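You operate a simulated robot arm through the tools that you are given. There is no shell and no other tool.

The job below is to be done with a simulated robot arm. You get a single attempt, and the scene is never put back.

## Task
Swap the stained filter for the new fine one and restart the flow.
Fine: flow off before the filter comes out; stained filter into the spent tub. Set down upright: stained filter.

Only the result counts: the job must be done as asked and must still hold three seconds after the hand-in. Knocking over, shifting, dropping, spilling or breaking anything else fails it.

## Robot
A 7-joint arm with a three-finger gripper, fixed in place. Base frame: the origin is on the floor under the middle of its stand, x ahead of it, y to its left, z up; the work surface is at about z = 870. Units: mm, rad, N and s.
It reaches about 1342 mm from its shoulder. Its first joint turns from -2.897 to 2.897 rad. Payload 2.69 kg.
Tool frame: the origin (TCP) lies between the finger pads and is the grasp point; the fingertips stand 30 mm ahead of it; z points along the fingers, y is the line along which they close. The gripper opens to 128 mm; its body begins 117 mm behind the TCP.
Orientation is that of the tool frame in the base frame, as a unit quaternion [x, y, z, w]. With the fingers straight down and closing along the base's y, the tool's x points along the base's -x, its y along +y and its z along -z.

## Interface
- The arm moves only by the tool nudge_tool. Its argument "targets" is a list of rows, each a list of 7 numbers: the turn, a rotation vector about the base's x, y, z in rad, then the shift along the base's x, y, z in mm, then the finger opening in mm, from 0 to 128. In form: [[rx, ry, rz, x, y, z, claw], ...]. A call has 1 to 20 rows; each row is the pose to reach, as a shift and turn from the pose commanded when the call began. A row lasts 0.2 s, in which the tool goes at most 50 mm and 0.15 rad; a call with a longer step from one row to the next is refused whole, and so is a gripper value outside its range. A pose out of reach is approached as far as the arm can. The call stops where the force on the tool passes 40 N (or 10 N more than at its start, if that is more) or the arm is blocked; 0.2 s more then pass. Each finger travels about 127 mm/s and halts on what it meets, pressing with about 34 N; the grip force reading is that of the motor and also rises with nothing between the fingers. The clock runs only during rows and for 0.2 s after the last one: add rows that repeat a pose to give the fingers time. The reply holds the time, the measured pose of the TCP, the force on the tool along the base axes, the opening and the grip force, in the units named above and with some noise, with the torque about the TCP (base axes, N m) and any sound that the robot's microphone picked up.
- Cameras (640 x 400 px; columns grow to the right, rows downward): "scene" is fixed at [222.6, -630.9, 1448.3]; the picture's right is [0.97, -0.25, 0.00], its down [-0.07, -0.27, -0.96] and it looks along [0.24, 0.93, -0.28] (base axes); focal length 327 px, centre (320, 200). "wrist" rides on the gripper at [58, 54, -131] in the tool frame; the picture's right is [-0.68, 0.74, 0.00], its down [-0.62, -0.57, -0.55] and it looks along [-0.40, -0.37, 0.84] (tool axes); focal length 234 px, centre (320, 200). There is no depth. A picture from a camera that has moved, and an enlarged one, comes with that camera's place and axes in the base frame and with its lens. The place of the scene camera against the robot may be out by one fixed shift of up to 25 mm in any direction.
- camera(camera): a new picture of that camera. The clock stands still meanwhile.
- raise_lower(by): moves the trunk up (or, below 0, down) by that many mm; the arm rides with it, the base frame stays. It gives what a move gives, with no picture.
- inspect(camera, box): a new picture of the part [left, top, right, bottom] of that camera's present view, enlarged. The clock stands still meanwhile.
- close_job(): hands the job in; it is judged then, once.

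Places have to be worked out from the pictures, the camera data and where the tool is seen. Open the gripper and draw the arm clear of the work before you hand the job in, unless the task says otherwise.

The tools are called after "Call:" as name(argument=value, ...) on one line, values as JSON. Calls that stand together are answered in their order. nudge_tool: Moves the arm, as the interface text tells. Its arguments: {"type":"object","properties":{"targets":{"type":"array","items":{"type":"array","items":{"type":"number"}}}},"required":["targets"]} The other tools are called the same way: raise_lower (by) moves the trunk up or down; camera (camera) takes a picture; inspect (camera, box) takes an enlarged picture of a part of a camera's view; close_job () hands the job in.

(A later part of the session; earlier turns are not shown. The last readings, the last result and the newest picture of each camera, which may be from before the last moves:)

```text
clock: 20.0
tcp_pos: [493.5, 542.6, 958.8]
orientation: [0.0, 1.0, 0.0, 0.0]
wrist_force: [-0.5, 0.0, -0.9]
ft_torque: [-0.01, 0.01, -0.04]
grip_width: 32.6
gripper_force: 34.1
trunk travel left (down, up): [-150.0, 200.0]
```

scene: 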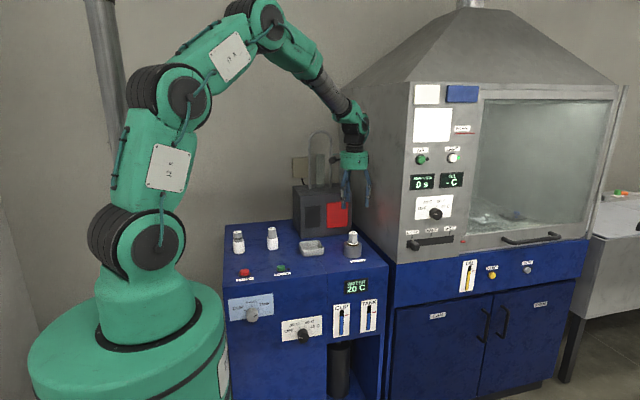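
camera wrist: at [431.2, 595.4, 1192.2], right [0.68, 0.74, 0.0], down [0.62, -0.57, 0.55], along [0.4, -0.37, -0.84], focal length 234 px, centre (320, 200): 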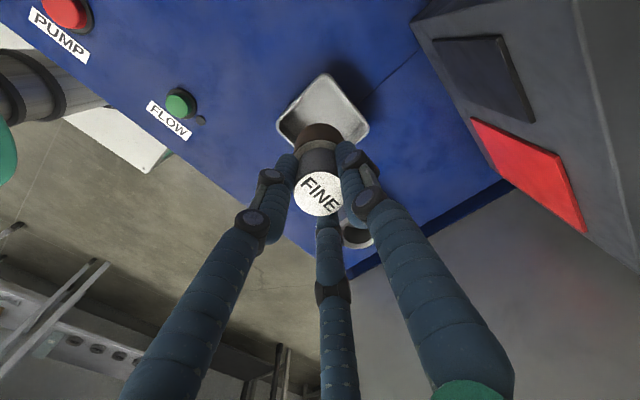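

Still free at TCP z ≈ 959. Two more millimetres, then check.

Call:
nudge_tool(targets=[[0, 0, 0, 0, 0, -1, 25], [0, 0, 0, 0, 0, -2, 25], [0, 0, 0, 0, 0, -2, 25]])

Call:
inspect(camera="scene", box=[285, 195, 365, 265])

```text
clock: 20.8
tcp_pos: [493.2, 542.8, 958.6]
orientation: [0.0, 1.0, 0.001, 0.0]
wrist_force: [0.1, 0.8, -0.7]
ft_torque: [0.02, 0.02, 0.0]
grip_width: 32.7
gripper_force: 33.8
trunk travel left (down, up): [-150.0, 200.0]
```

```text
5.71 times, centred on (325, 230) of scene
camera zoom: at [222.6, -630.9, 1448.3], right [0.97, -0.25, 0.0], down [-0.07, -0.27, -0.96], along [0.24, 0.93, -0.28], focal length 1869 px, centre (291, 29)
```

zoom: 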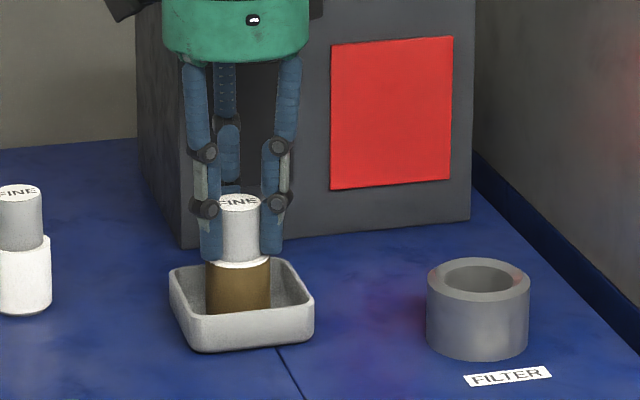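

Still no clear contact force. I'll keep going 1 mm at a time.

Call:
nudge_tool(targets=[[0, 0, 0, 0, 0, -1, 25], [0, 0, 0, 0, 0, -1, 25]])

Call:
nudge_tool(targets=[[0, 0, 0, 0, 0, -1, 25], [0, 0, 0, 0, 0, -1, 25]])

```text
clock: 21.4
tcp_pos: [493.0, 542.2, 956.9]
orientation: [0.0, 1.0, 0.0, 0.001]
wrist_force: [-0.8, 0.1, 3.5]
ft_torque: [-0.01, 0.09, 0.0]
grip_width: 33.0
gripper_force: 34.1
trunk travel left (down, up): [-150.0, 200.0]
```

```text
clock: 22.0
tcp_pos: [494.6, 542.0, 958.3]
orientation: [0.0, 1.0, 0.0, 0.001]
wrist_force: [-4.7, -0.9, 17.9]
ft_torque: [-0.08, 0.39, 0.02]
grip_width: 32.9
gripper_force: 34.0
trunk travel left (down, up): [-150.0, 200.0]
```

Contact on the tub floor: the force rose to 3.5 and then 17.9 N. I'll back up about 0.9 mm to relieve the preload, then check before releasing.

Call:
nudge_tool(targets=[[0, 0, 0, 0, 0, 0.9, 25], [0, 0, 0, 0, 0, 0.9, 25]])

Call:
inspect(camera="scene", box=[285, 195, 365, 265])

Call:
inspect(camera="wrist", box=[240, 60, 410, 200])

```text
clock: 22.6
tcp_pos: [494.1, 542.3, 957.6]
orientation: [0.0, 1.0, 0.001, 0.001]
wrist_force: [2.3, 0.0, 12.9]
ft_torque: [0.02, -0.17, 0.0]
grip_width: 32.8
gripper_force: 33.7
trunk travel left (down, up): [-150.0, 200.0]
```

```text
5.71 times, centred on (325, 230) of scene
camera zoom: at [222.6, -630.9, 1448.3], right [0.97, -0.25, 0.0], down [-0.07, -0.27, -0.96], along [0.24, 0.93, -0.28], focal length 1869 px, centre (291, 29)
```

zoom: 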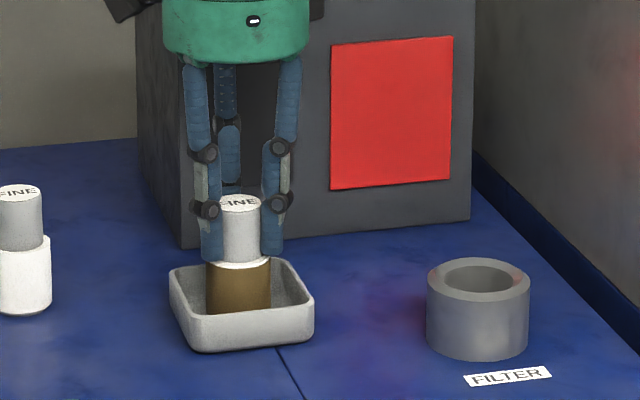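

```text
2.86 times, centred on (325, 130) of wrist
camera zoom: at [436.6, 596.1, 1087.7], right [0.68, 0.74, 0.0], down [0.62, -0.57, 0.55], along [0.4, -0.37, -0.84], focal length 669 px, centre (306, 400)
```

zoom: 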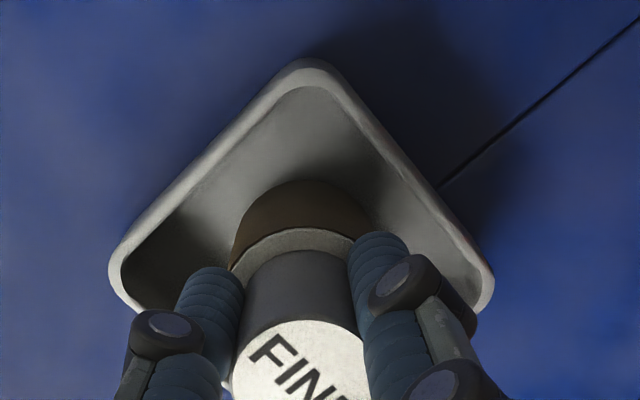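

12.9 N remains; I'll relieve another 0.6 mm.

Call:
nudge_tool(targets=[[0, 0, 0, 0, 0, 0.6, 25], [0, 0, 0, 0, 0, 0.6, 25]])

```text
clock: 23.2
tcp_pos: [493.7, 541.5, 957.7]
orientation: [0.001, 1.0, 0.0, 0.0]
wrist_force: [2.8, 1.7, 9.3]
ft_torque: [0.09, -0.29, -0.02]
grip_width: 32.7
gripper_force: 33.7
trunk travel left (down, up): [-150.0, 200.0]
```

Still 9 N upward with a small lateral component; one more small relief step.

Call:
nudge_tool(targets=[[0, 0, 0, 0, 0, 0.6, 25], [0, 0, 0, 0, 0, 0.6, 25]])

```text
clock: 23.8
tcp_pos: [493.2, 541.1, 957.3]
orientation: [0.0, 1.0, 0.0, -0.001]
wrist_force: [0.4, -0.2, 0.4]
ft_torque: [0.05, 0.06, 0.0]
grip_width: 32.9
gripper_force: 33.7
trunk travel left (down, up): [-150.0, 200.0]
```

The preload is gone (0.4 N) and the filter is just touching the floor. I'll open the fingers gradually, holding position.

Call:
nudge_tool(targets=[[0, 0, 0, 0, 0, 0, 33], [0, 0, 0, 0, 0, 0, 36], [0, 0, 0, 0, 0, 0, 42], [0, 0, 0, 0, 0, 0, 55], [0, 0, 0, 0, 0, 0, 75], [0, 0, 0, 0, 0, 0, 80], [0, 0, 0, 0, 0, 0, 80]])

Call:
inspect(camera="scene", box=[285, 195, 365, 265])

Call:
inspect(camera="wrist", box=[230, 60, 410, 240])

```text
clock: 25.4
tcp_pos: [493.0, 541.0, 957.0]
orientation: [0.0, 1.0, 0.0, 0.0]
wrist_force: [1.1, 0.1, 0.8]
ft_torque: [0.01, 0.01, 0.02]
grip_width: 80.0
gripper_force: 0.1
trunk travel left (down, up): [-150.0, 200.0]
```

```text
5.71 times, centred on (325, 230) of scene
camera zoom: at [222.6, -630.9, 1448.3], right [0.97, -0.25, 0.0], down [-0.07, -0.27, -0.96], along [0.24, 0.93, -0.28], focal length 1869 px, centre (291, 29)
```

zoom: 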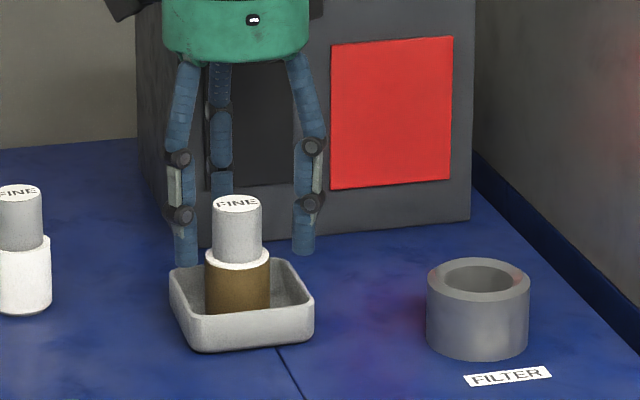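

```text
2.22 times, centred on (320, 150) of wrist
camera zoom: at [436.2, 595.8, 1088.6], right [0.68, 0.74, 0.0], down [0.62, -0.57, 0.55], along [0.4, -0.37, -0.84], focal length 520 px, centre (320, 311)
```

zoom: 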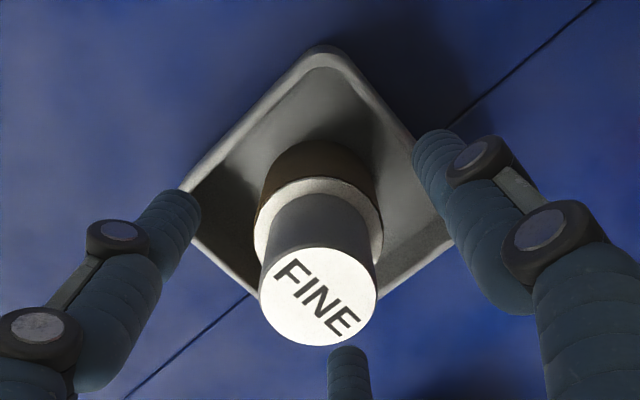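

The stained filter stands upright in the tub. I'll raise straight up and move over to the new FINE filter, now estimated at about (346, 617) after correcting for the scene-camera bias.

Call:
nudge_tool(targets=[[0, 0, 0, 0, 0, 15, 80], [0, 0, 0, 0, 0, 50, 80], [0, 0, 0, 0, 0, 90, 80], [0, 0, 0, 0, 0, 130, 80], [0, 0, 0, -35, 18, 140, 80], [0, 0, 0, -75, 38, 140, 80], [0, 0, 0, -115, 58, 140, 80], [0, 0, 0, -148, 76, 140, 80], [0, 0, 0, -148, 76, 140, 80]])

Call:
camera(camera="wrist")

Call:
camera(camera="scene")

```text
clock: 27.4
tcp_pos: [346.9, 621.6, 1095.7]
orientation: [-0.001, 1.0, 0.0, 0.0]
wrist_force: [0.1, -0.9, 0.2]
ft_torque: [-0.01, -0.07, 0.01]
grip_width: 79.8
gripper_force: 0.1
trunk travel left (down, up): [-150.0, 200.0]
```

```text
taken
camera wrist: at [289.4, 675.3, 1226.8], right [0.68, 0.74, 0.0], down [0.62, -0.57, 0.55], along [0.4, -0.37, -0.84], focal length 234 px, centre (320, 200)
```

wrist: 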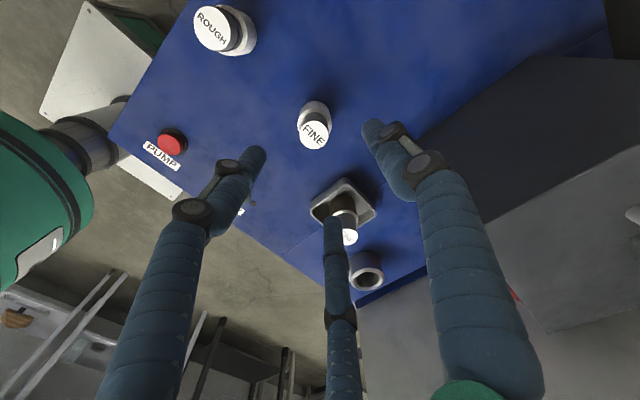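

```text
taken
```

scene: 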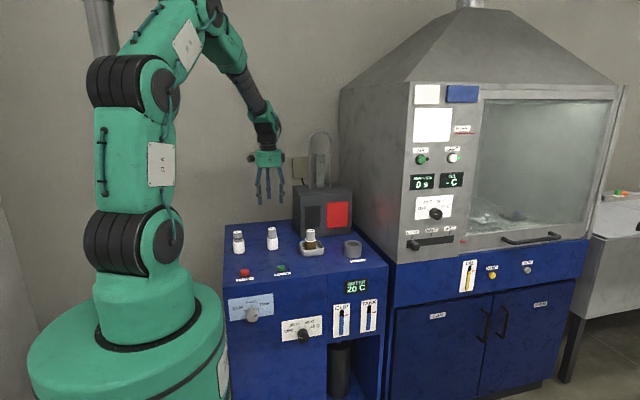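

Call:
inspect(camera="wrist", box=[260, 80, 370, 170])

```text
4.44 times, centred on (315, 125) of wrist
camera zoom: at [289.4, 675.3, 1226.8], right [0.68, 0.74, 0.0], down [0.62, -0.57, 0.55], along [0.4, -0.37, -0.84], focal length 1041 px, centre (342, 533)
```

zoom: 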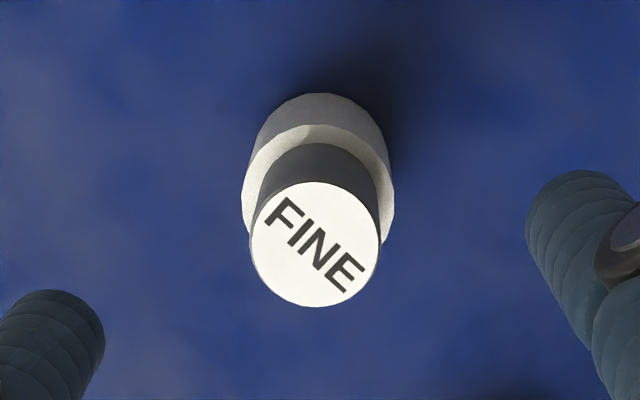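

The cap is at about (347, 612). The measured TCP differs from the commanded pose by a few mm, so I'll shift -9 mm in y, hold to let it settle, and re-measure.

Call:
nudge_tool(targets=[[0, 0, 0, 0, -5, 0, 80], [0, 0, 0, 0, -5, 0, 80], [0, 0, 0, 0, -5, 0, 80]])

Call:
inspect(camera="wrist", box=[260, 80, 370, 170])

```text
clock: 28.2
tcp_pos: [346.9, 614.8, 1097.0]
orientation: [0.0, 1.0, 0.0, 0.0]
wrist_force: [-0.2, 0.4, -0.3]
ft_torque: [0.02, -0.01, -0.01]
grip_width: 80.0
gripper_force: 0.0
trunk travel left (down, up): [-150.0, 200.0]
```

```text
4.44 times, centred on (315, 125) of wrist
camera zoom: at [289.9, 668.8, 1227.1], right [0.68, 0.74, 0.0], down [0.62, -0.57, 0.55], along [0.4, -0.37, -0.84], focal length 1041 px, centre (342, 533)
```

zoom: 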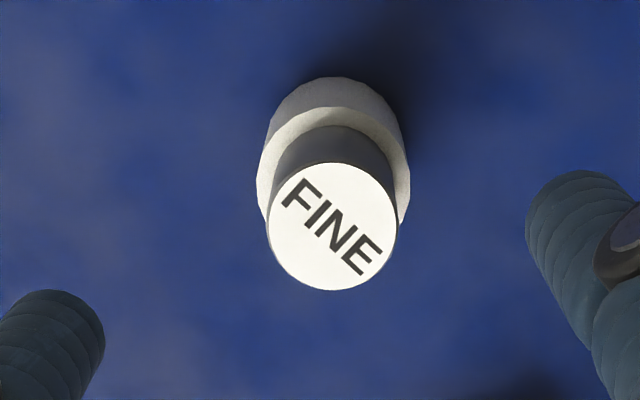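

The filter axis is about 3 mm further in -y from the tool axis. I'll shift and descend to a height about 15 mm above the cap to recheck.

Call:
nudge_tool(targets=[[0, 0, 0, 0, -3, -30, 80], [0, 0, 0, 0, -3, -65, 80], [0, 0, 0, 0, -3, -92, 80], [0, 0, 0, 0, -3, -92, 80], [0, 0, 0, 0, -3, -92, 80]])

Call:
inspect(camera="wrist", box=[250, 90, 390, 220])

Call:
inspect(camera="scene", box=[235, 195, 315, 265])

```text
clock: 29.4
tcp_pos: [345.8, 609.8, 1004.0]
orientation: [0.0, 1.0, 0.0, 0.0]
wrist_force: [0.6, 0.1, 0.0]
ft_torque: [0.03, -0.01, -0.03]
grip_width: 79.8
gripper_force: 0.1
trunk travel left (down, up): [-150.0, 200.0]
```

```text
3.08 times, centred on (320, 155) of wrist
camera zoom: at [288.8, 664.3, 1134.8], right [0.68, 0.74, 0.0], down [0.62, -0.57, 0.55], along [0.4, -0.37, -0.84], focal length 720 px, centre (320, 338)
```

zoom: 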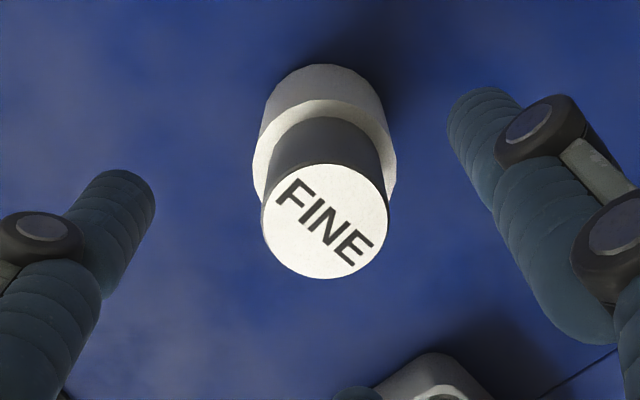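

```text
5.71 times, centred on (275, 230) of scene
camera zoom: at [222.6, -630.9, 1448.3], right [0.97, -0.25, 0.0], down [-0.07, -0.27, -0.96], along [0.24, 0.93, -0.28], focal length 1869 px, centre (577, 29)
```

zoom: 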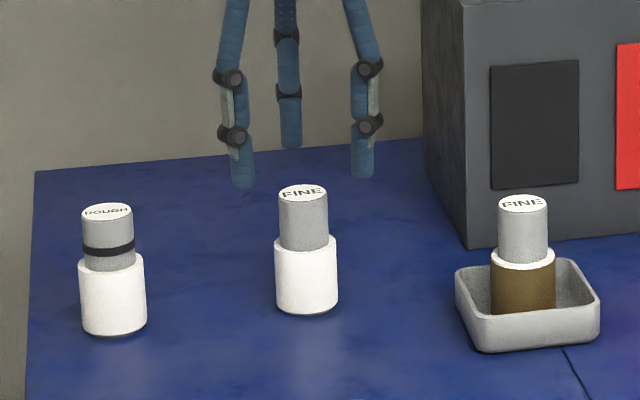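

Cap top here is about 956–957 (it stands on the bench), and it's about 2 mm in +x from the tool axis. I'll correct and descend to TCP z ≈ 955, still open.

Call:
nudge_tool(targets=[[0, 0, 0, 2, 0.5, -15, 80], [0, 0, 0, 2, 0.5, -32, 80], [0, 0, 0, 2, 0.5, -45, 80], [0, 0, 0, 2, 0.5, -50.8, 80], [0, 0, 0, 2, 0.5, -50.8, 80], [0, 0, 0, 2, 0.5, -50.8, 80]])

Call:
inspect(camera="wrist", box=[230, 90, 410, 270])

Call:
inspect(camera="scene", box=[235, 195, 315, 265])

```text
clock: 30.8
tcp_pos: [349.0, 609.9, 955.2]
orientation: [0.0, 1.0, 0.0, 0.0]
wrist_force: [-0.4, -0.1, -0.6]
ft_torque: [0.04, -0.01, 0.0]
grip_width: 80.0
gripper_force: 0.1
trunk travel left (down, up): [-150.0, 200.0]
```

```text
2.22 times, centred on (320, 180) of wrist
camera zoom: at [291.2, 664.2, 1085.1], right [0.68, 0.74, 0.0], down [0.62, -0.57, 0.55], along [0.4, -0.37, -0.84], focal length 520 px, centre (320, 244)
```

zoom: 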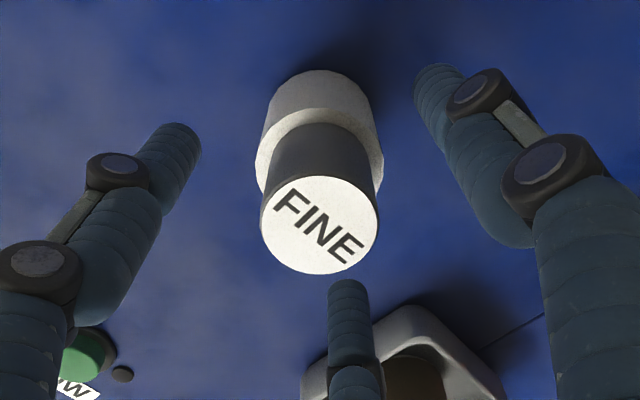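

```text
5.71 times, centred on (275, 230) of scene
camera zoom: at [222.6, -630.9, 1448.3], right [0.97, -0.25, 0.0], down [-0.07, -0.27, -0.96], along [0.24, 0.93, -0.28], focal length 1869 px, centre (577, 29)
```

zoom: 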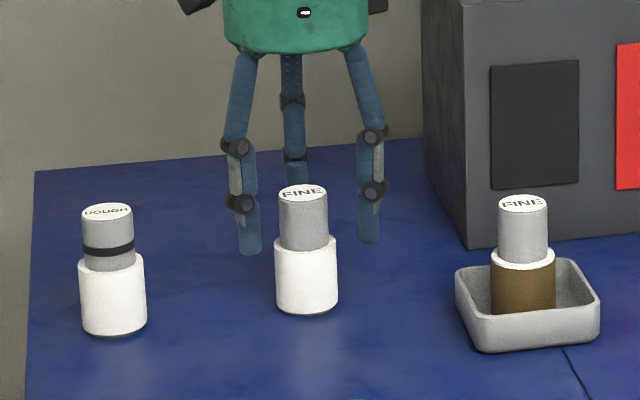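

Alignment is within about 1 mm. I'll make a small final shift and close gently on the cap.

Call:
nudge_tool(targets=[[0, 0, 0, 0.3, 0.8, 0, 80], [0, 0, 0, 0.3, 0.8, 0, 60], [0, 0, 0, 0.3, 0.8, 0, 48], [0, 0, 0, 0.3, 0.8, 0, 40], [0, 0, 0, 0.3, 0.8, 0, 34], [0, 0, 0, 0.3, 0.8, 0, 25], [0, 0, 0, 0.3, 0.8, 0, 25]])

Call:
inspect(camera="wrist", box=[230, 90, 410, 270])

Call:
inspect(camera="scene", box=[235, 195, 315, 265])

```text
clock: 32.4
tcp_pos: [349.3, 611.8, 955.2]
orientation: [-0.001, 1.0, 0.0, 0.0]
wrist_force: [-0.1, 0.3, 0.2]
ft_torque: [0.02, 0.0, -0.03]
grip_width: 33.2
gripper_force: 33.8
trunk travel left (down, up): [-150.0, 200.0]
```

```text
2.22 times, centred on (320, 180) of wrist
camera zoom: at [291.3, 665.4, 1085.2], right [0.68, 0.74, 0.0], down [0.62, -0.57, 0.55], along [0.4, -0.37, -0.84], focal length 520 px, centre (320, 244)
```

zoom: 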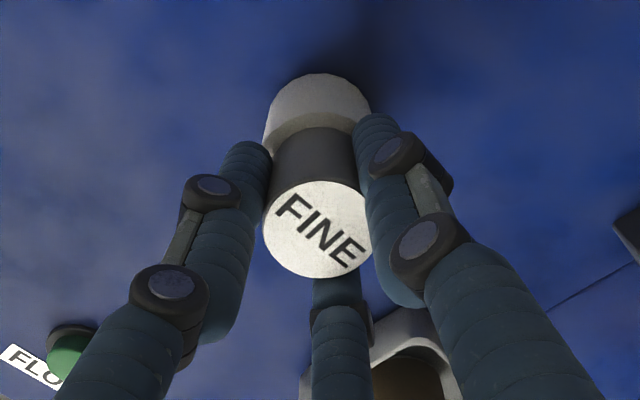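

```text
5.71 times, centred on (275, 230) of scene
camera zoom: at [222.6, -630.9, 1448.3], right [0.97, -0.25, 0.0], down [-0.07, -0.27, -0.96], along [0.24, 0.93, -0.28], focal length 1869 px, centre (577, 29)
```

zoom: 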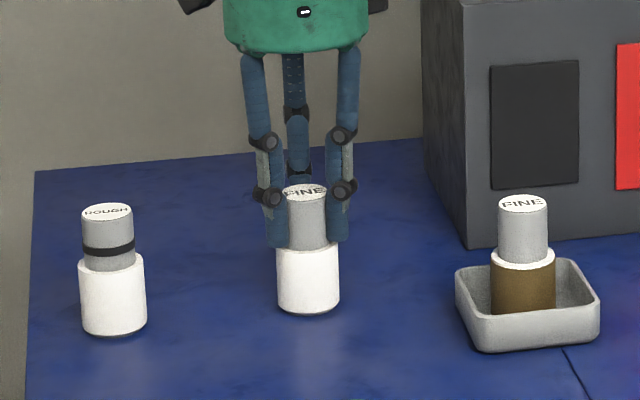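

The new FINE filter is gripped (33.2 mm, 33.8 N). I'll lift it high enough to pass well over the tub and carry it above the socket at (651, 475.6).

Call:
nudge_tool(targets=[[0, 0, 0, 0, 0, 5, 25], [0, 0, 0, 0, 0, 25, 25], [0, 0, 0, 0, 0, 65, 25], [0, 0, 0, 0, 0, 110, 25], [0, 0, 0, 0, 0, 155, 25], [0, 0, 0, 35, -16, 155, 25], [0, 0, 0, 75, -34, 155, 25], [0, 0, 0, 115, -52, 155, 25], [0, 0, 0, 155, -70, 155, 25], [0, 0, 0, 195, -88, 155, 25], [0, 0, 0, 235, -106, 155, 25], [0, 0, 0, 275, -124, 155, 25], [0, 0, 0, 302.7, -135.3, 155, 25], [0, 0, 0, 302.7, -135.3, 155, 25], [0, 0, 0, 302.7, -135.3, 155, 25]])

Call:
camera(camera="wrist")

Call:
inspect(camera="scene", box=[225, 170, 395, 290])

```text
clock: 35.6
tcp_pos: [651.6, 476.8, 1110.1]
orientation: [0.001, 1.0, 0.0, 0.0]
wrist_force: [-0.3, -0.4, -0.6]
ft_torque: [0.01, -0.01, -0.02]
grip_width: 32.9
gripper_force: 33.9
trunk travel left (down, up): [-150.0, 200.0]
```

```text
taken
camera wrist: at [593.9, 531.3, 1239.3], right [0.68, 0.74, 0.0], down [0.62, -0.57, 0.55], along [0.4, -0.37, -0.84], focal length 234 px, centre (320, 200)
```

wrist: 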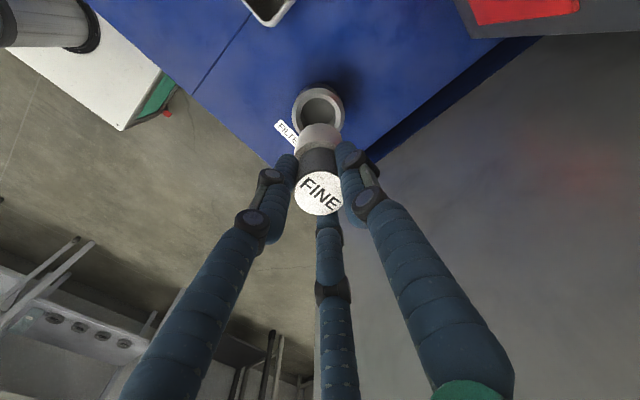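

```text
3.33 times, centred on (310, 230) of scene
camera zoom: at [222.6, -630.9, 1448.3], right [0.97, -0.25, 0.0], down [-0.07, -0.27, -0.96], along [0.24, 0.93, -0.28], focal length 1090 px, centre (353, 100)
```

zoom: 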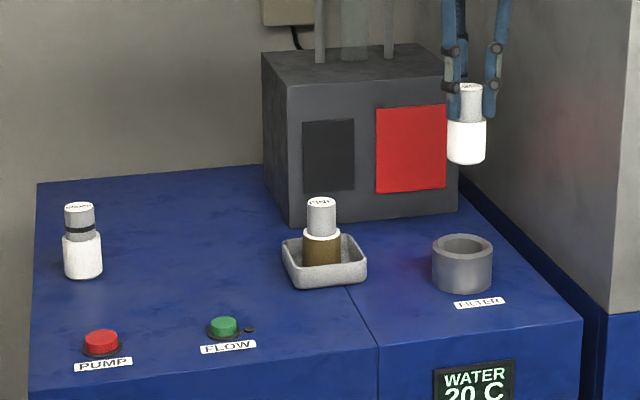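

The new filter is over the socket. I'll descend until its bottom is about 15 mm above the ring and check alignment there.

Call:
nudge_tool(targets=[[0, 0, 0, 0, 0, -35, 25], [0, 0, 0, 0, 0, -70, 25], [0, 0, 0, 0, 0, -98, 25], [0, 0, 0, 0, 0, -98, 25], [0, 0, 0, 0, 0, -98, 25]])

Call:
inspect(camera="wrist", box=[270, 80, 370, 180])

Call:
inspect(camera="scene", box=[325, 205, 385, 265])

```text
clock: 36.8
tcp_pos: [651.6, 477.4, 1011.8]
orientation: [0.0, 1.0, 0.0, 0.0]
wrist_force: [-0.1, 0.5, -0.3]
ft_torque: [0.0, -0.03, 0.02]
grip_width: 33.4
gripper_force: 34.3
trunk travel left (down, up): [-150.0, 200.0]
```

```text
4.00 times, centred on (320, 130) of wrist
camera zoom: at [593.7, 530.9, 1142.5], right [0.68, 0.74, 0.0], down [0.62, -0.57, 0.55], along [0.4, -0.37, -0.84], focal length 937 px, centre (320, 480)
```

zoom: 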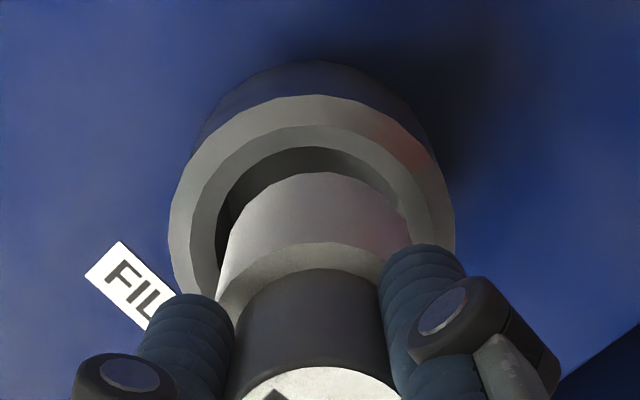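

```text
6.67 times, centred on (355, 235) of scene
camera zoom: at [222.6, -630.9, 1448.3], right [0.97, -0.25, 0.0], down [-0.07, -0.27, -0.96], along [0.24, 0.93, -0.28], focal length 2181 px, centre (87, -33)
```

zoom: 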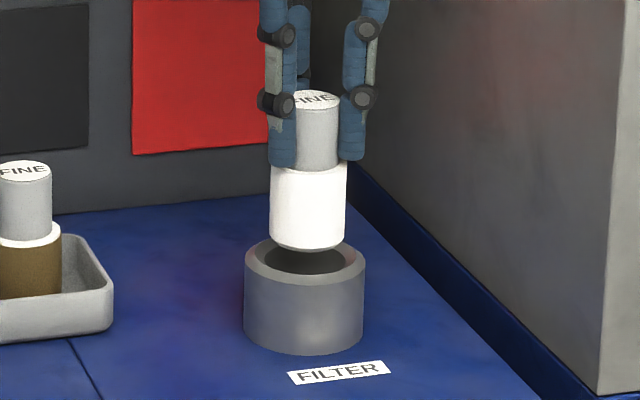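

There seems to be a 1–2 mm offset between the filter body and the ring. I'll zoom further in both views to measure it.

Call:
inspect(camera="scene", box=[338, 222, 370, 262])

Call:
inspect(camera="wrist", box=[280, 90, 360, 150])

```text
10.00 times, centred on (354, 242) of scene
camera zoom: at [222.6, -630.9, 1448.3], right [0.97, -0.25, 0.0], down [-0.07, -0.27, -0.96], along [0.24, 0.93, -0.28], focal length 3271 px, centre (-20, -220)
```

zoom: 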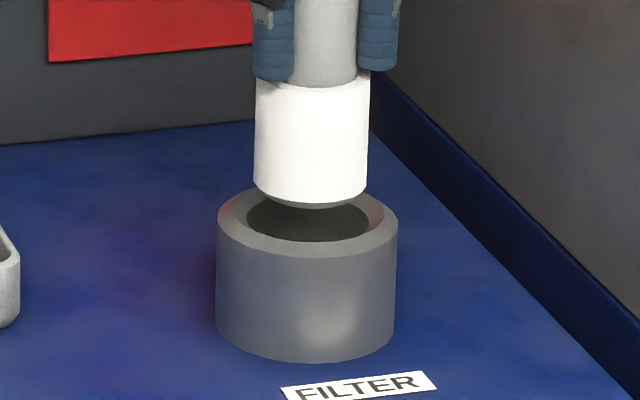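

```text
6.67 times, centred on (320, 120) of wrist
camera zoom: at [593.7, 530.9, 1142.5], right [0.68, 0.74, 0.0], down [0.62, -0.57, 0.55], along [0.4, -0.37, -0.84], focal length 1561 px, centre (320, 733)
```

zoom: 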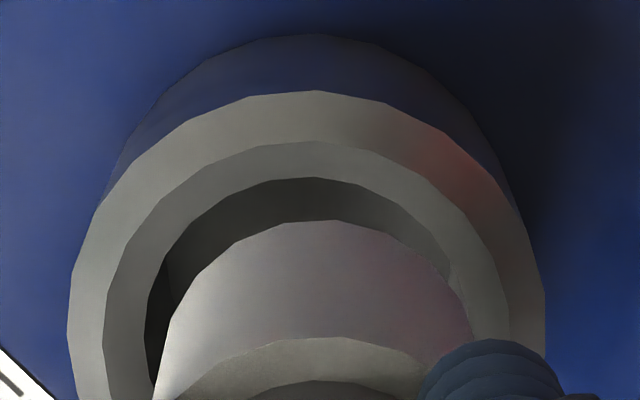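

Measured offsets: about 0.9 mm along scene-right and 2.0 mm along wrist-right, i.e. the filter should move by about (-1.3, -1.5). The socket also has a chamfer and about 1.5 mm clearance. I'll apply the correction, drop slightly and recheck.

Call:
nudge_tool(targets=[[0, 0, 0, -1.3, -1.5, 0, 25], [0, 0, 0, -1.3, -1.5, -6, 25], [0, 0, 0, -1.3, -1.5, -6, 25], [0, 0, 0, -1.3, -1.5, -6, 25]])

Call:
inspect(camera="scene", box=[338, 222, 370, 262])

Call:
inspect(camera="wrist", box=[280, 90, 360, 150])

```text
clock: 37.8
tcp_pos: [651.2, 475.2, 1004.9]
orientation: [-0.001, 1.0, -0.001, 0.0]
wrist_force: [-0.7, 1.0, -0.6]
ft_torque: [0.0, -0.02, 0.02]
grip_width: 33.1
gripper_force: 33.7
trunk travel left (down, up): [-150.0, 200.0]
```

```text
10.00 times, centred on (354, 242) of scene
camera zoom: at [222.6, -630.9, 1448.3], right [0.97, -0.25, 0.0], down [-0.07, -0.27, -0.96], along [0.24, 0.93, -0.28], focal length 3271 px, centre (-20, -220)
```

zoom: 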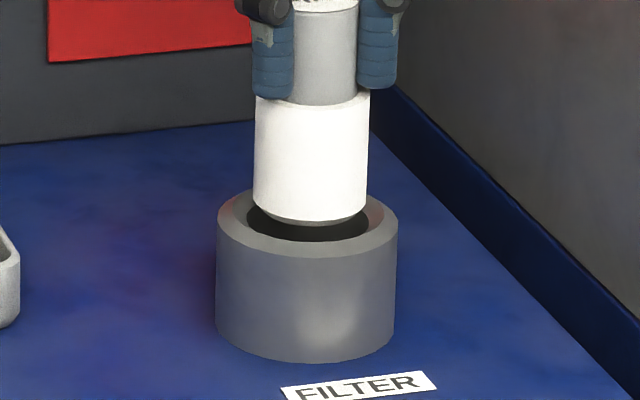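

```text
6.67 times, centred on (320, 120) of wrist
camera zoom: at [592.9, 528.6, 1136.0], right [0.68, 0.74, 0.0], down [0.62, -0.57, 0.55], along [0.4, -0.37, -0.84], focal length 1561 px, centre (320, 733)
```

zoom: 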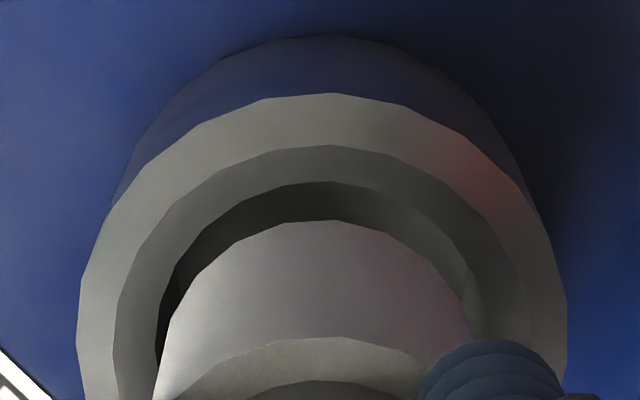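

Wrist view now shows lateral alignment good to 0.2 mm; the scene view still shows about 1 mm in +x. I'll correct by (-0.9, +0.5) and lower another 5 mm (still above the bore).

Call:
nudge_tool(targets=[[0, 0, 0, -0.9, 0.5, 0, 25], [0, 0, 0, -0.9, 0.5, -4, 25], [0, 0, 0, -0.9, 0.5, -4, 25], [0, 0, 0, -0.9, 0.5, -4, 25]])

Call:
inspect(camera="scene", box=[338, 222, 370, 262])

Call:
inspect(camera="wrist", box=[280, 90, 360, 150])

```text
clock: 38.8
tcp_pos: [650.2, 474.8, 1002.6]
orientation: [0.0, 1.0, 0.0, 0.0]
wrist_force: [-0.1, -0.3, -1.2]
ft_torque: [0.03, -0.01, -0.05]
grip_width: 33.1
gripper_force: 33.6
trunk travel left (down, up): [-150.0, 200.0]
```

```text
10.00 times, centred on (354, 242) of scene
camera zoom: at [222.6, -630.9, 1448.3], right [0.97, -0.25, 0.0], down [-0.07, -0.27, -0.96], along [0.24, 0.93, -0.28], focal length 3271 px, centre (-20, -220)
```

zoom: 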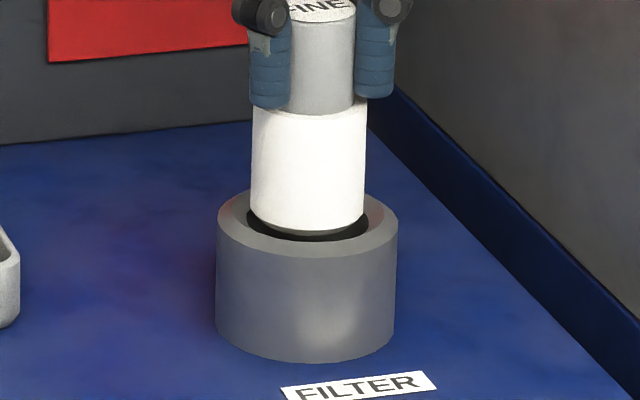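

```text
6.67 times, centred on (320, 120) of wrist
camera zoom: at [592.0, 529.2, 1131.8], right [0.68, 0.74, 0.0], down [0.62, -0.57, 0.55], along [0.4, -0.37, -0.84], focal length 1561 px, centre (320, 733)
```

zoom: 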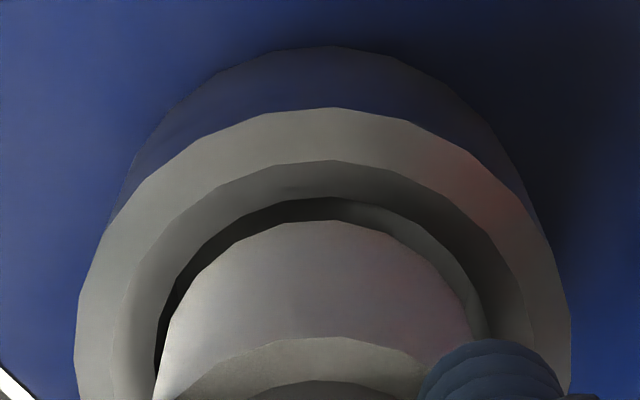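

Both views now show the filter centred over the bore to within about 0.3 mm. I'll lower it in 3 mm steps into the socket, watching the force.

Call:
nudge_tool(targets=[[0, 0, 0, 0, 0, -3, 25], [0, 0, 0, 0, 0, -6, 25], [0, 0, 0, 0, 0, -9, 25], [0, 0, 0, 0, 0, -12, 25], [0, 0, 0, 0, 0, -15, 25]])

Call:
inspect(camera="scene", box=[338, 222, 370, 262])

```text
clock: 40.0
tcp_pos: [648.6, 474.7, 986.7]
orientation: [0.0, 1.0, 0.0, 0.0]
wrist_force: [0.2, 0.0, 0.1]
ft_torque: [0.0, 0.01, 0.03]
grip_width: 33.0
gripper_force: 33.9
trunk travel left (down, up): [-150.0, 200.0]
```

```text
10.00 times, centred on (354, 242) of scene
camera zoom: at [222.6, -630.9, 1448.3], right [0.97, -0.25, 0.0], down [-0.07, -0.27, -0.96], along [0.24, 0.93, -0.28], focal length 3271 px, centre (-20, -220)
```

zoom: 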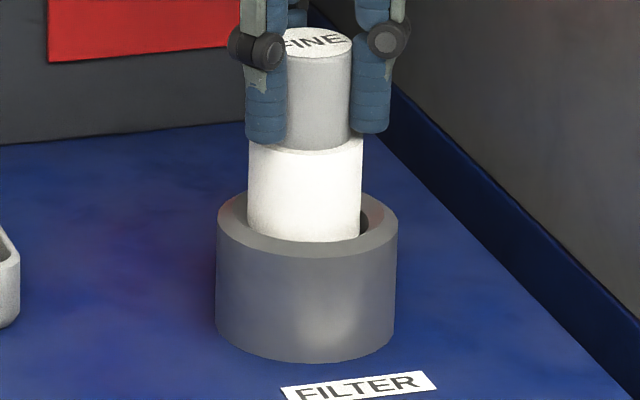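

Entering the bore with no contact force, though the body has drifted about 1 mm towards -x. I'll correct +1 mm in x and continue down.

Call:
nudge_tool(targets=[[0, 0, 0, 0.8, 0, 0, 25], [0, 0, 0, 0.8, 0, -3, 25], [0, 0, 0, 0.8, 0, -6, 25], [0, 0, 0, 0.8, 0, -9, 25], [0, 0, 0, 0.8, 0, -12, 25]])

Call:
inspect(camera="scene", box=[338, 222, 370, 262])

Call:
inspect(camera="wrist", box=[270, 80, 370, 180])

```text
clock: 41.2
tcp_pos: [648.7, 474.7, 973.9]
orientation: [0.0, 1.0, -0.001, 0.0]
wrist_force: [0.9, -0.6, -0.3]
ft_torque: [0.06, -0.01, 0.03]
grip_width: 33.1
gripper_force: 34.2
trunk travel left (down, up): [-150.0, 200.0]
```

```text
10.00 times, centred on (354, 242) of scene
camera zoom: at [222.6, -630.9, 1448.3], right [0.97, -0.25, 0.0], down [-0.07, -0.27, -0.96], along [0.24, 0.93, -0.28], focal length 3271 px, centre (-20, -220)
```

zoom: 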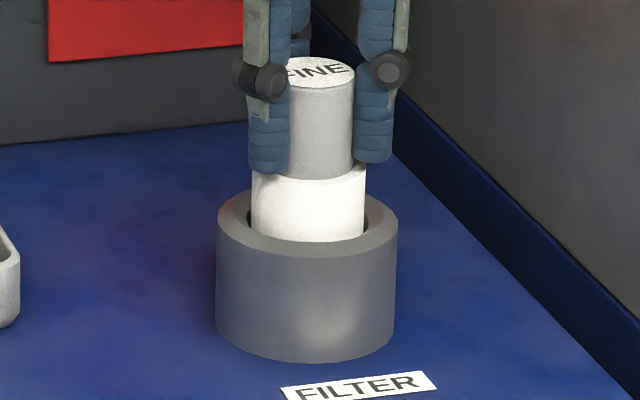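

```text
4.00 times, centred on (320, 130) of wrist
camera zoom: at [592.2, 528.5, 1105.0], right [0.68, 0.74, 0.0], down [0.62, -0.57, 0.55], along [0.4, -0.37, -0.84], focal length 937 px, centre (320, 480)
```

zoom: 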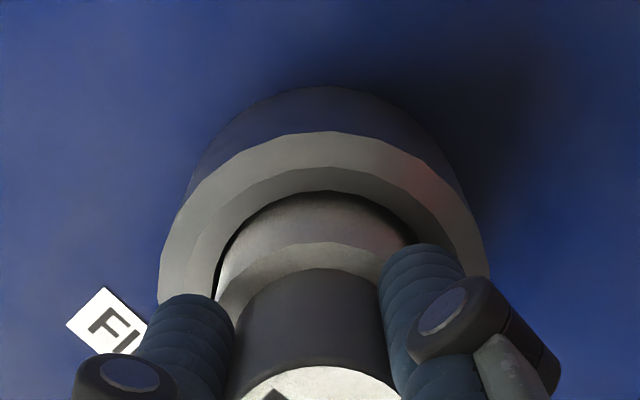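

Centred and free; bottom at about z 890. I'll continue to TCP z ≈ 963, then go slower.

Call:
nudge_tool(targets=[[0, 0, 0, 0, 0, -3, 25], [0, 0, 0, 0, 0, -6, 25], [0, 0, 0, 0, 0, -9, 25], [0, 0, 0, 0, 0, -11, 25], [0, 0, 0, 0, 0, -12, 25]])

Call:
inspect(camera="scene", box=[338, 222, 370, 262])

```text
clock: 42.4
tcp_pos: [650.3, 473.4, 963.3]
orientation: [0.0, 1.0, 0.0, -0.001]
wrist_force: [0.7, 0.2, -1.2]
ft_torque: [0.02, -0.01, -0.04]
grip_width: 33.4
gripper_force: 33.8
trunk travel left (down, up): [-150.0, 200.0]
```

```text
10.00 times, centred on (354, 242) of scene
camera zoom: at [222.6, -630.9, 1448.3], right [0.97, -0.25, 0.0], down [-0.07, -0.27, -0.96], along [0.24, 0.93, -0.28], focal length 3271 px, centre (-20, -220)
```

zoom: 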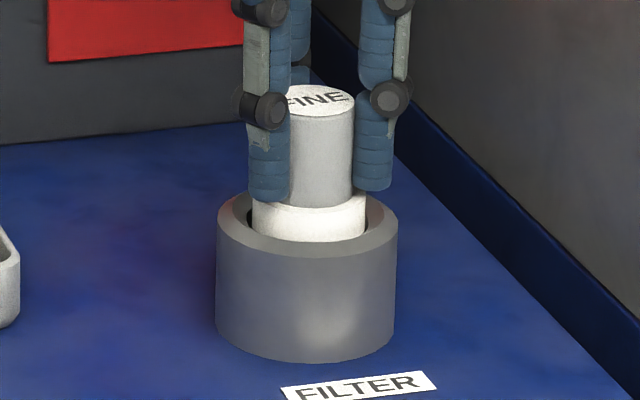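

Still free; comparing with the original picture, the cap needs to drop about 5 mm more to be seated. I'll lower in 1 mm steps.

Call:
nudge_tool(targets=[[0, 0, 0, 0, 0, -1, 25], [0, 0, 0, 0, 0, -2, 25], [0, 0, 0, 0, 0, -3, 25], [0, 0, 0, 0, 0, -3, 25]])

```text
clock: 43.4
tcp_pos: [650.6, 476.1, 959.6]
orientation: [0.0, 1.0, -0.001, 0.0]
wrist_force: [-0.3, -0.1, -0.8]
ft_torque: [0.02, -0.04, 0.04]
grip_width: 33.1
gripper_force: 34.4
trunk travel left (down, up): [-150.0, 200.0]
```

No contact yet at 960. Two more millimetres in 0.7 mm steps.

Call:
nudge_tool(targets=[[0, 0, 0, 0, 0, -0.7, 25], [0, 0, 0, 0, 0, -1.4, 25], [0, 0, 0, 0, 0, -1.4, 25]])

Call:
nudge_tool(targets=[[0, 0, 0, 0, 0, -0.8, 25], [0, 0, 0, 0, 0, -0.8, 25]])

Call:
inspect(camera="scene", box=[338, 222, 370, 262])

```text
clock: 44.2
tcp_pos: [650.2, 475.1, 959.6]
orientation: [0.0, 1.0, 0.0, 0.0]
wrist_force: [-1.2, 1.5, 4.8]
ft_torque: [0.12, 0.06, -0.02]
grip_width: 33.2
gripper_force: 33.5
trunk travel left (down, up): [-150.0, 200.0]
```

```text
clock: 44.8
tcp_pos: [648.6, 474.8, 959.4]
orientation: [0.0, 1.0, 0.001, 0.001]
wrist_force: [0.6, 0.7, 12.3]
ft_torque: [0.07, -0.08, -0.01]
grip_width: 33.0
gripper_force: 33.7
trunk travel left (down, up): [-150.0, 200.0]
```

```text
10.00 times, centred on (354, 242) of scene
camera zoom: at [222.6, -630.9, 1448.3], right [0.97, -0.25, 0.0], down [-0.07, -0.27, -0.96], along [0.24, 0.93, -0.28], focal length 3271 px, centre (-20, -220)
```

zoom: 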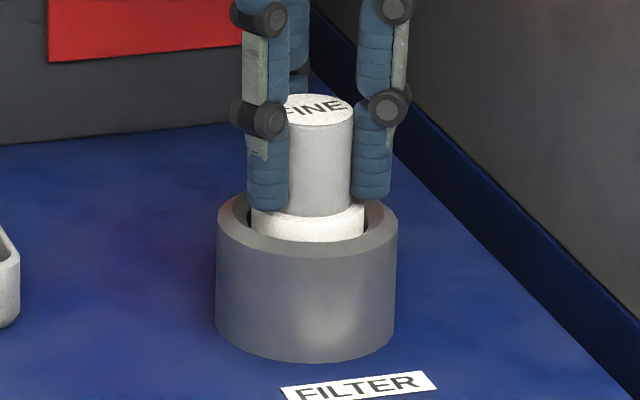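

Contact: 4.8 N, then 12.3 N, and the cap height matches the original seated height in the picture (within about 0.4 mm). I'll relieve the preload by 0.7 mm and open the fingers gradually.

Call:
nudge_tool(targets=[[0, 0, 0, 0, 0, 0.7, 25], [0, 0, 0, 0, 0, 0.7, 25]])

Call:
nudge_tool(targets=[[0, 0, 0, 0, 0, 0, 33], [0, 0, 0, 0, 0, 0, 36], [0, 0, 0, 0, 0, 0, 42], [0, 0, 0, 0, 0, 0, 55], [0, 0, 0, 0, 0, 0, 75], [0, 0, 0, 0, 0, 0, 80], [0, 0, 0, 0, 0, 0, 80]])

Call:
inspect(camera="scene", box=[295, 220, 375, 270])

Call:
inspect(camera="wrist", box=[230, 90, 410, 270])

```text
clock: 45.4
tcp_pos: [649.6, 474.1, 959.4]
orientation: [0.0, 1.0, 0.0, 0.0]
wrist_force: [2.7, 1.9, 8.0]
ft_torque: [0.2, -0.26, -0.01]
grip_width: 32.9
gripper_force: 33.9
trunk travel left (down, up): [-150.0, 200.0]
```

```text
clock: 47.0
tcp_pos: [648.8, 475.0, 958.4]
orientation: [0.0, 1.0, -0.001, -0.001]
wrist_force: [-0.2, 0.1, 0.1]
ft_torque: [-0.01, 0.01, -0.01]
grip_width: 80.0
gripper_force: 0.0
trunk travel left (down, up): [-150.0, 200.0]
```

```text
8.00 times, centred on (335, 245) of scene
camera zoom: at [222.6, -630.9, 1448.3], right [0.97, -0.25, 0.0], down [-0.07, -0.27, -0.96], along [0.24, 0.93, -0.28], focal length 2617 px, centre (200, -160)
```

zoom: 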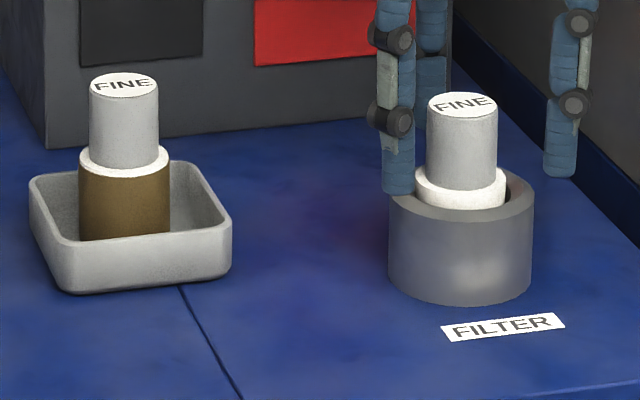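

```text
2.22 times, centred on (320, 180) of wrist
camera zoom: at [592.0, 528.6, 1088.9], right [0.68, 0.74, 0.0], down [0.62, -0.57, 0.55], along [0.4, -0.37, -0.84], focal length 520 px, centre (320, 244)
```

zoom: 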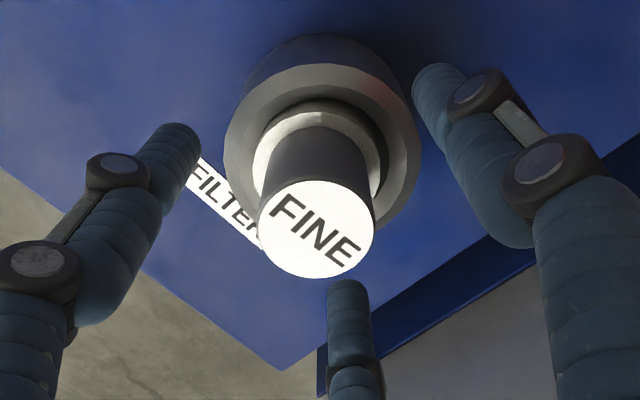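

The new FINE filter sits at the same depth as the original did, and the stained one stands undisturbed in the tub. I'll raise straight up, close the fingers and travel back above the FLOW button.

Call:
nudge_tool(targets=[[0, 0, 0, 0, 0, 15, 80], [0, 0, 0, 0, 0, 50, 80], [0, 0, 0, 0, 0, 95, 80], [0, 0, 0, -35, -6, 105, 80], [0, 0, 0, -75, -13, 105, 60], [0, 0, 0, -115, -20, 105, 30], [0, 0, 0, -155, -28, 105, 0], [0, 0, 0, -195, -35, 105, 0], [0, 0, 0, -235, -42, 105, 0], [0, 0, 0, -270, -48, 105, 0], [0, 0, 0, -295.1, -52.9, 105, 0], [0, 0, 0, -295.1, -52.9, 70, 0], [0, 0, 0, -295.1, -52.9, 30, 0], [0, 0, 0, -295.1, -52.9, -10, 0], [0, 0, 0, -295.1, -52.9, -28.5, 0], [0, 0, 0, -295.1, -52.9, -28.5, 0], [0, 0, 0, -295.1, -52.9, -28.5, 0]])

Call:
inspect(camera="scene", box=[225, 200, 345, 290])

Call:
camera(camera="wrist")

```text
clock: 50.6
tcp_pos: [355.3, 421.6, 927.7]
orientation: [0.0, 1.0, 0.0, 0.0]
wrist_force: [0.3, -0.2, 0.7]
ft_torque: [-0.04, 0.01, 0.0]
grip_width: 2.2
gripper_force: 31.0
trunk travel left (down, up): [-150.0, 200.0]
```

```text
4.44 times, centred on (285, 245) of scene
camera zoom: at [222.6, -630.9, 1448.3], right [0.97, -0.25, 0.0], down [-0.07, -0.27, -0.96], along [0.24, 0.93, -0.28], focal length 1454 px, centre (476, 0)
```

zoom: 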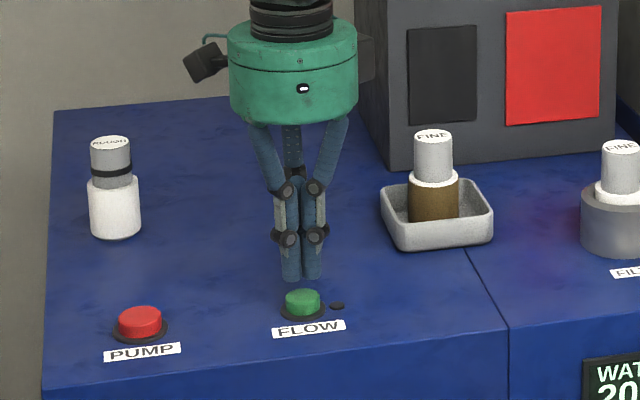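

```text
taken
camera wrist: at [297.3, 475.2, 1058.7], right [0.68, 0.74, 0.0], down [0.62, -0.57, 0.55], along [0.4, -0.37, -0.84], focal length 234 px, centre (320, 200)
```

wrist: 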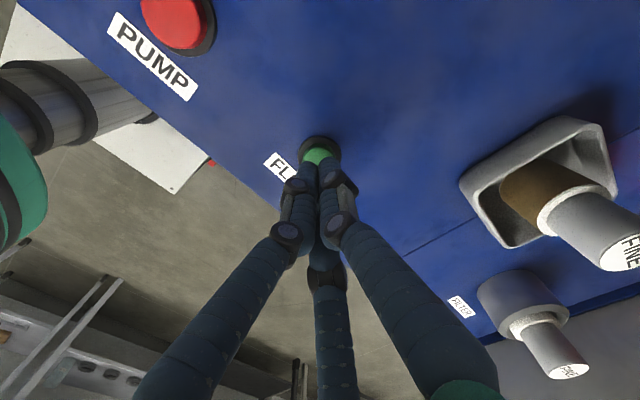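

The gripper is over the FLOW button again, with the lamp dark. I'll descend to just above the contact height, then press in 1 mm steps until the click.

Call:
nudge_tool(targets=[[0, 0, 0, 0, 0, -8, 0], [0, 0, 0, 0, 0, -15, 0], [0, 0, 0, 0, 0, -19, 0], [0, 0, 0, 0, 0, -21, 0]])

Call:
nudge_tool(targets=[[0, 0, 0, 0, 0, -1, 0], [0, 0, 0, 0, 0, -2, 0], [0, 0, 0, 0, 0, -3, 0]])

Call:
inspect(camera="scene", box=[255, 230, 315, 290])

```text
clock: 51.6
tcp_pos: [353.2, 421.0, 908.0]
orientation: [0.0, 1.0, -0.001, 0.0]
wrist_force: [-0.5, 0.4, 1.7]
ft_torque: [0.0, 0.0, -0.01]
grip_width: 1.8
gripper_force: 31.1
trunk travel left (down, up): [-150.0, 200.0]
```

```text
clock: 52.4
tcp_pos: [354.1, 421.4, 906.5]
orientation: [0.0, 1.0, 0.0, 0.0]
wrist_force: [-2.3, 1.5, 4.8]
ft_torque: [-0.01, 0.04, 0.0]
grip_width: 6.1
gripper_force: 31.1
trunk travel left (down, up): [-150.0, 200.0]
heard: click
```

```text
6.67 times, centred on (285, 260) of scene
camera zoom: at [222.6, -630.9, 1448.3], right [0.97, -0.25, 0.0], down [-0.07, -0.27, -0.96], along [0.24, 0.93, -0.28], focal length 2181 px, centre (553, -200)
```

zoom: 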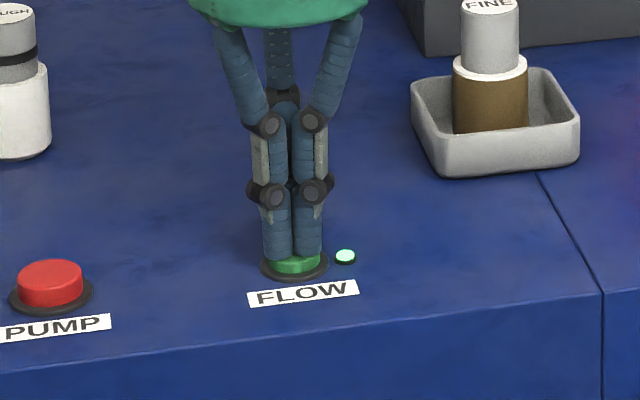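

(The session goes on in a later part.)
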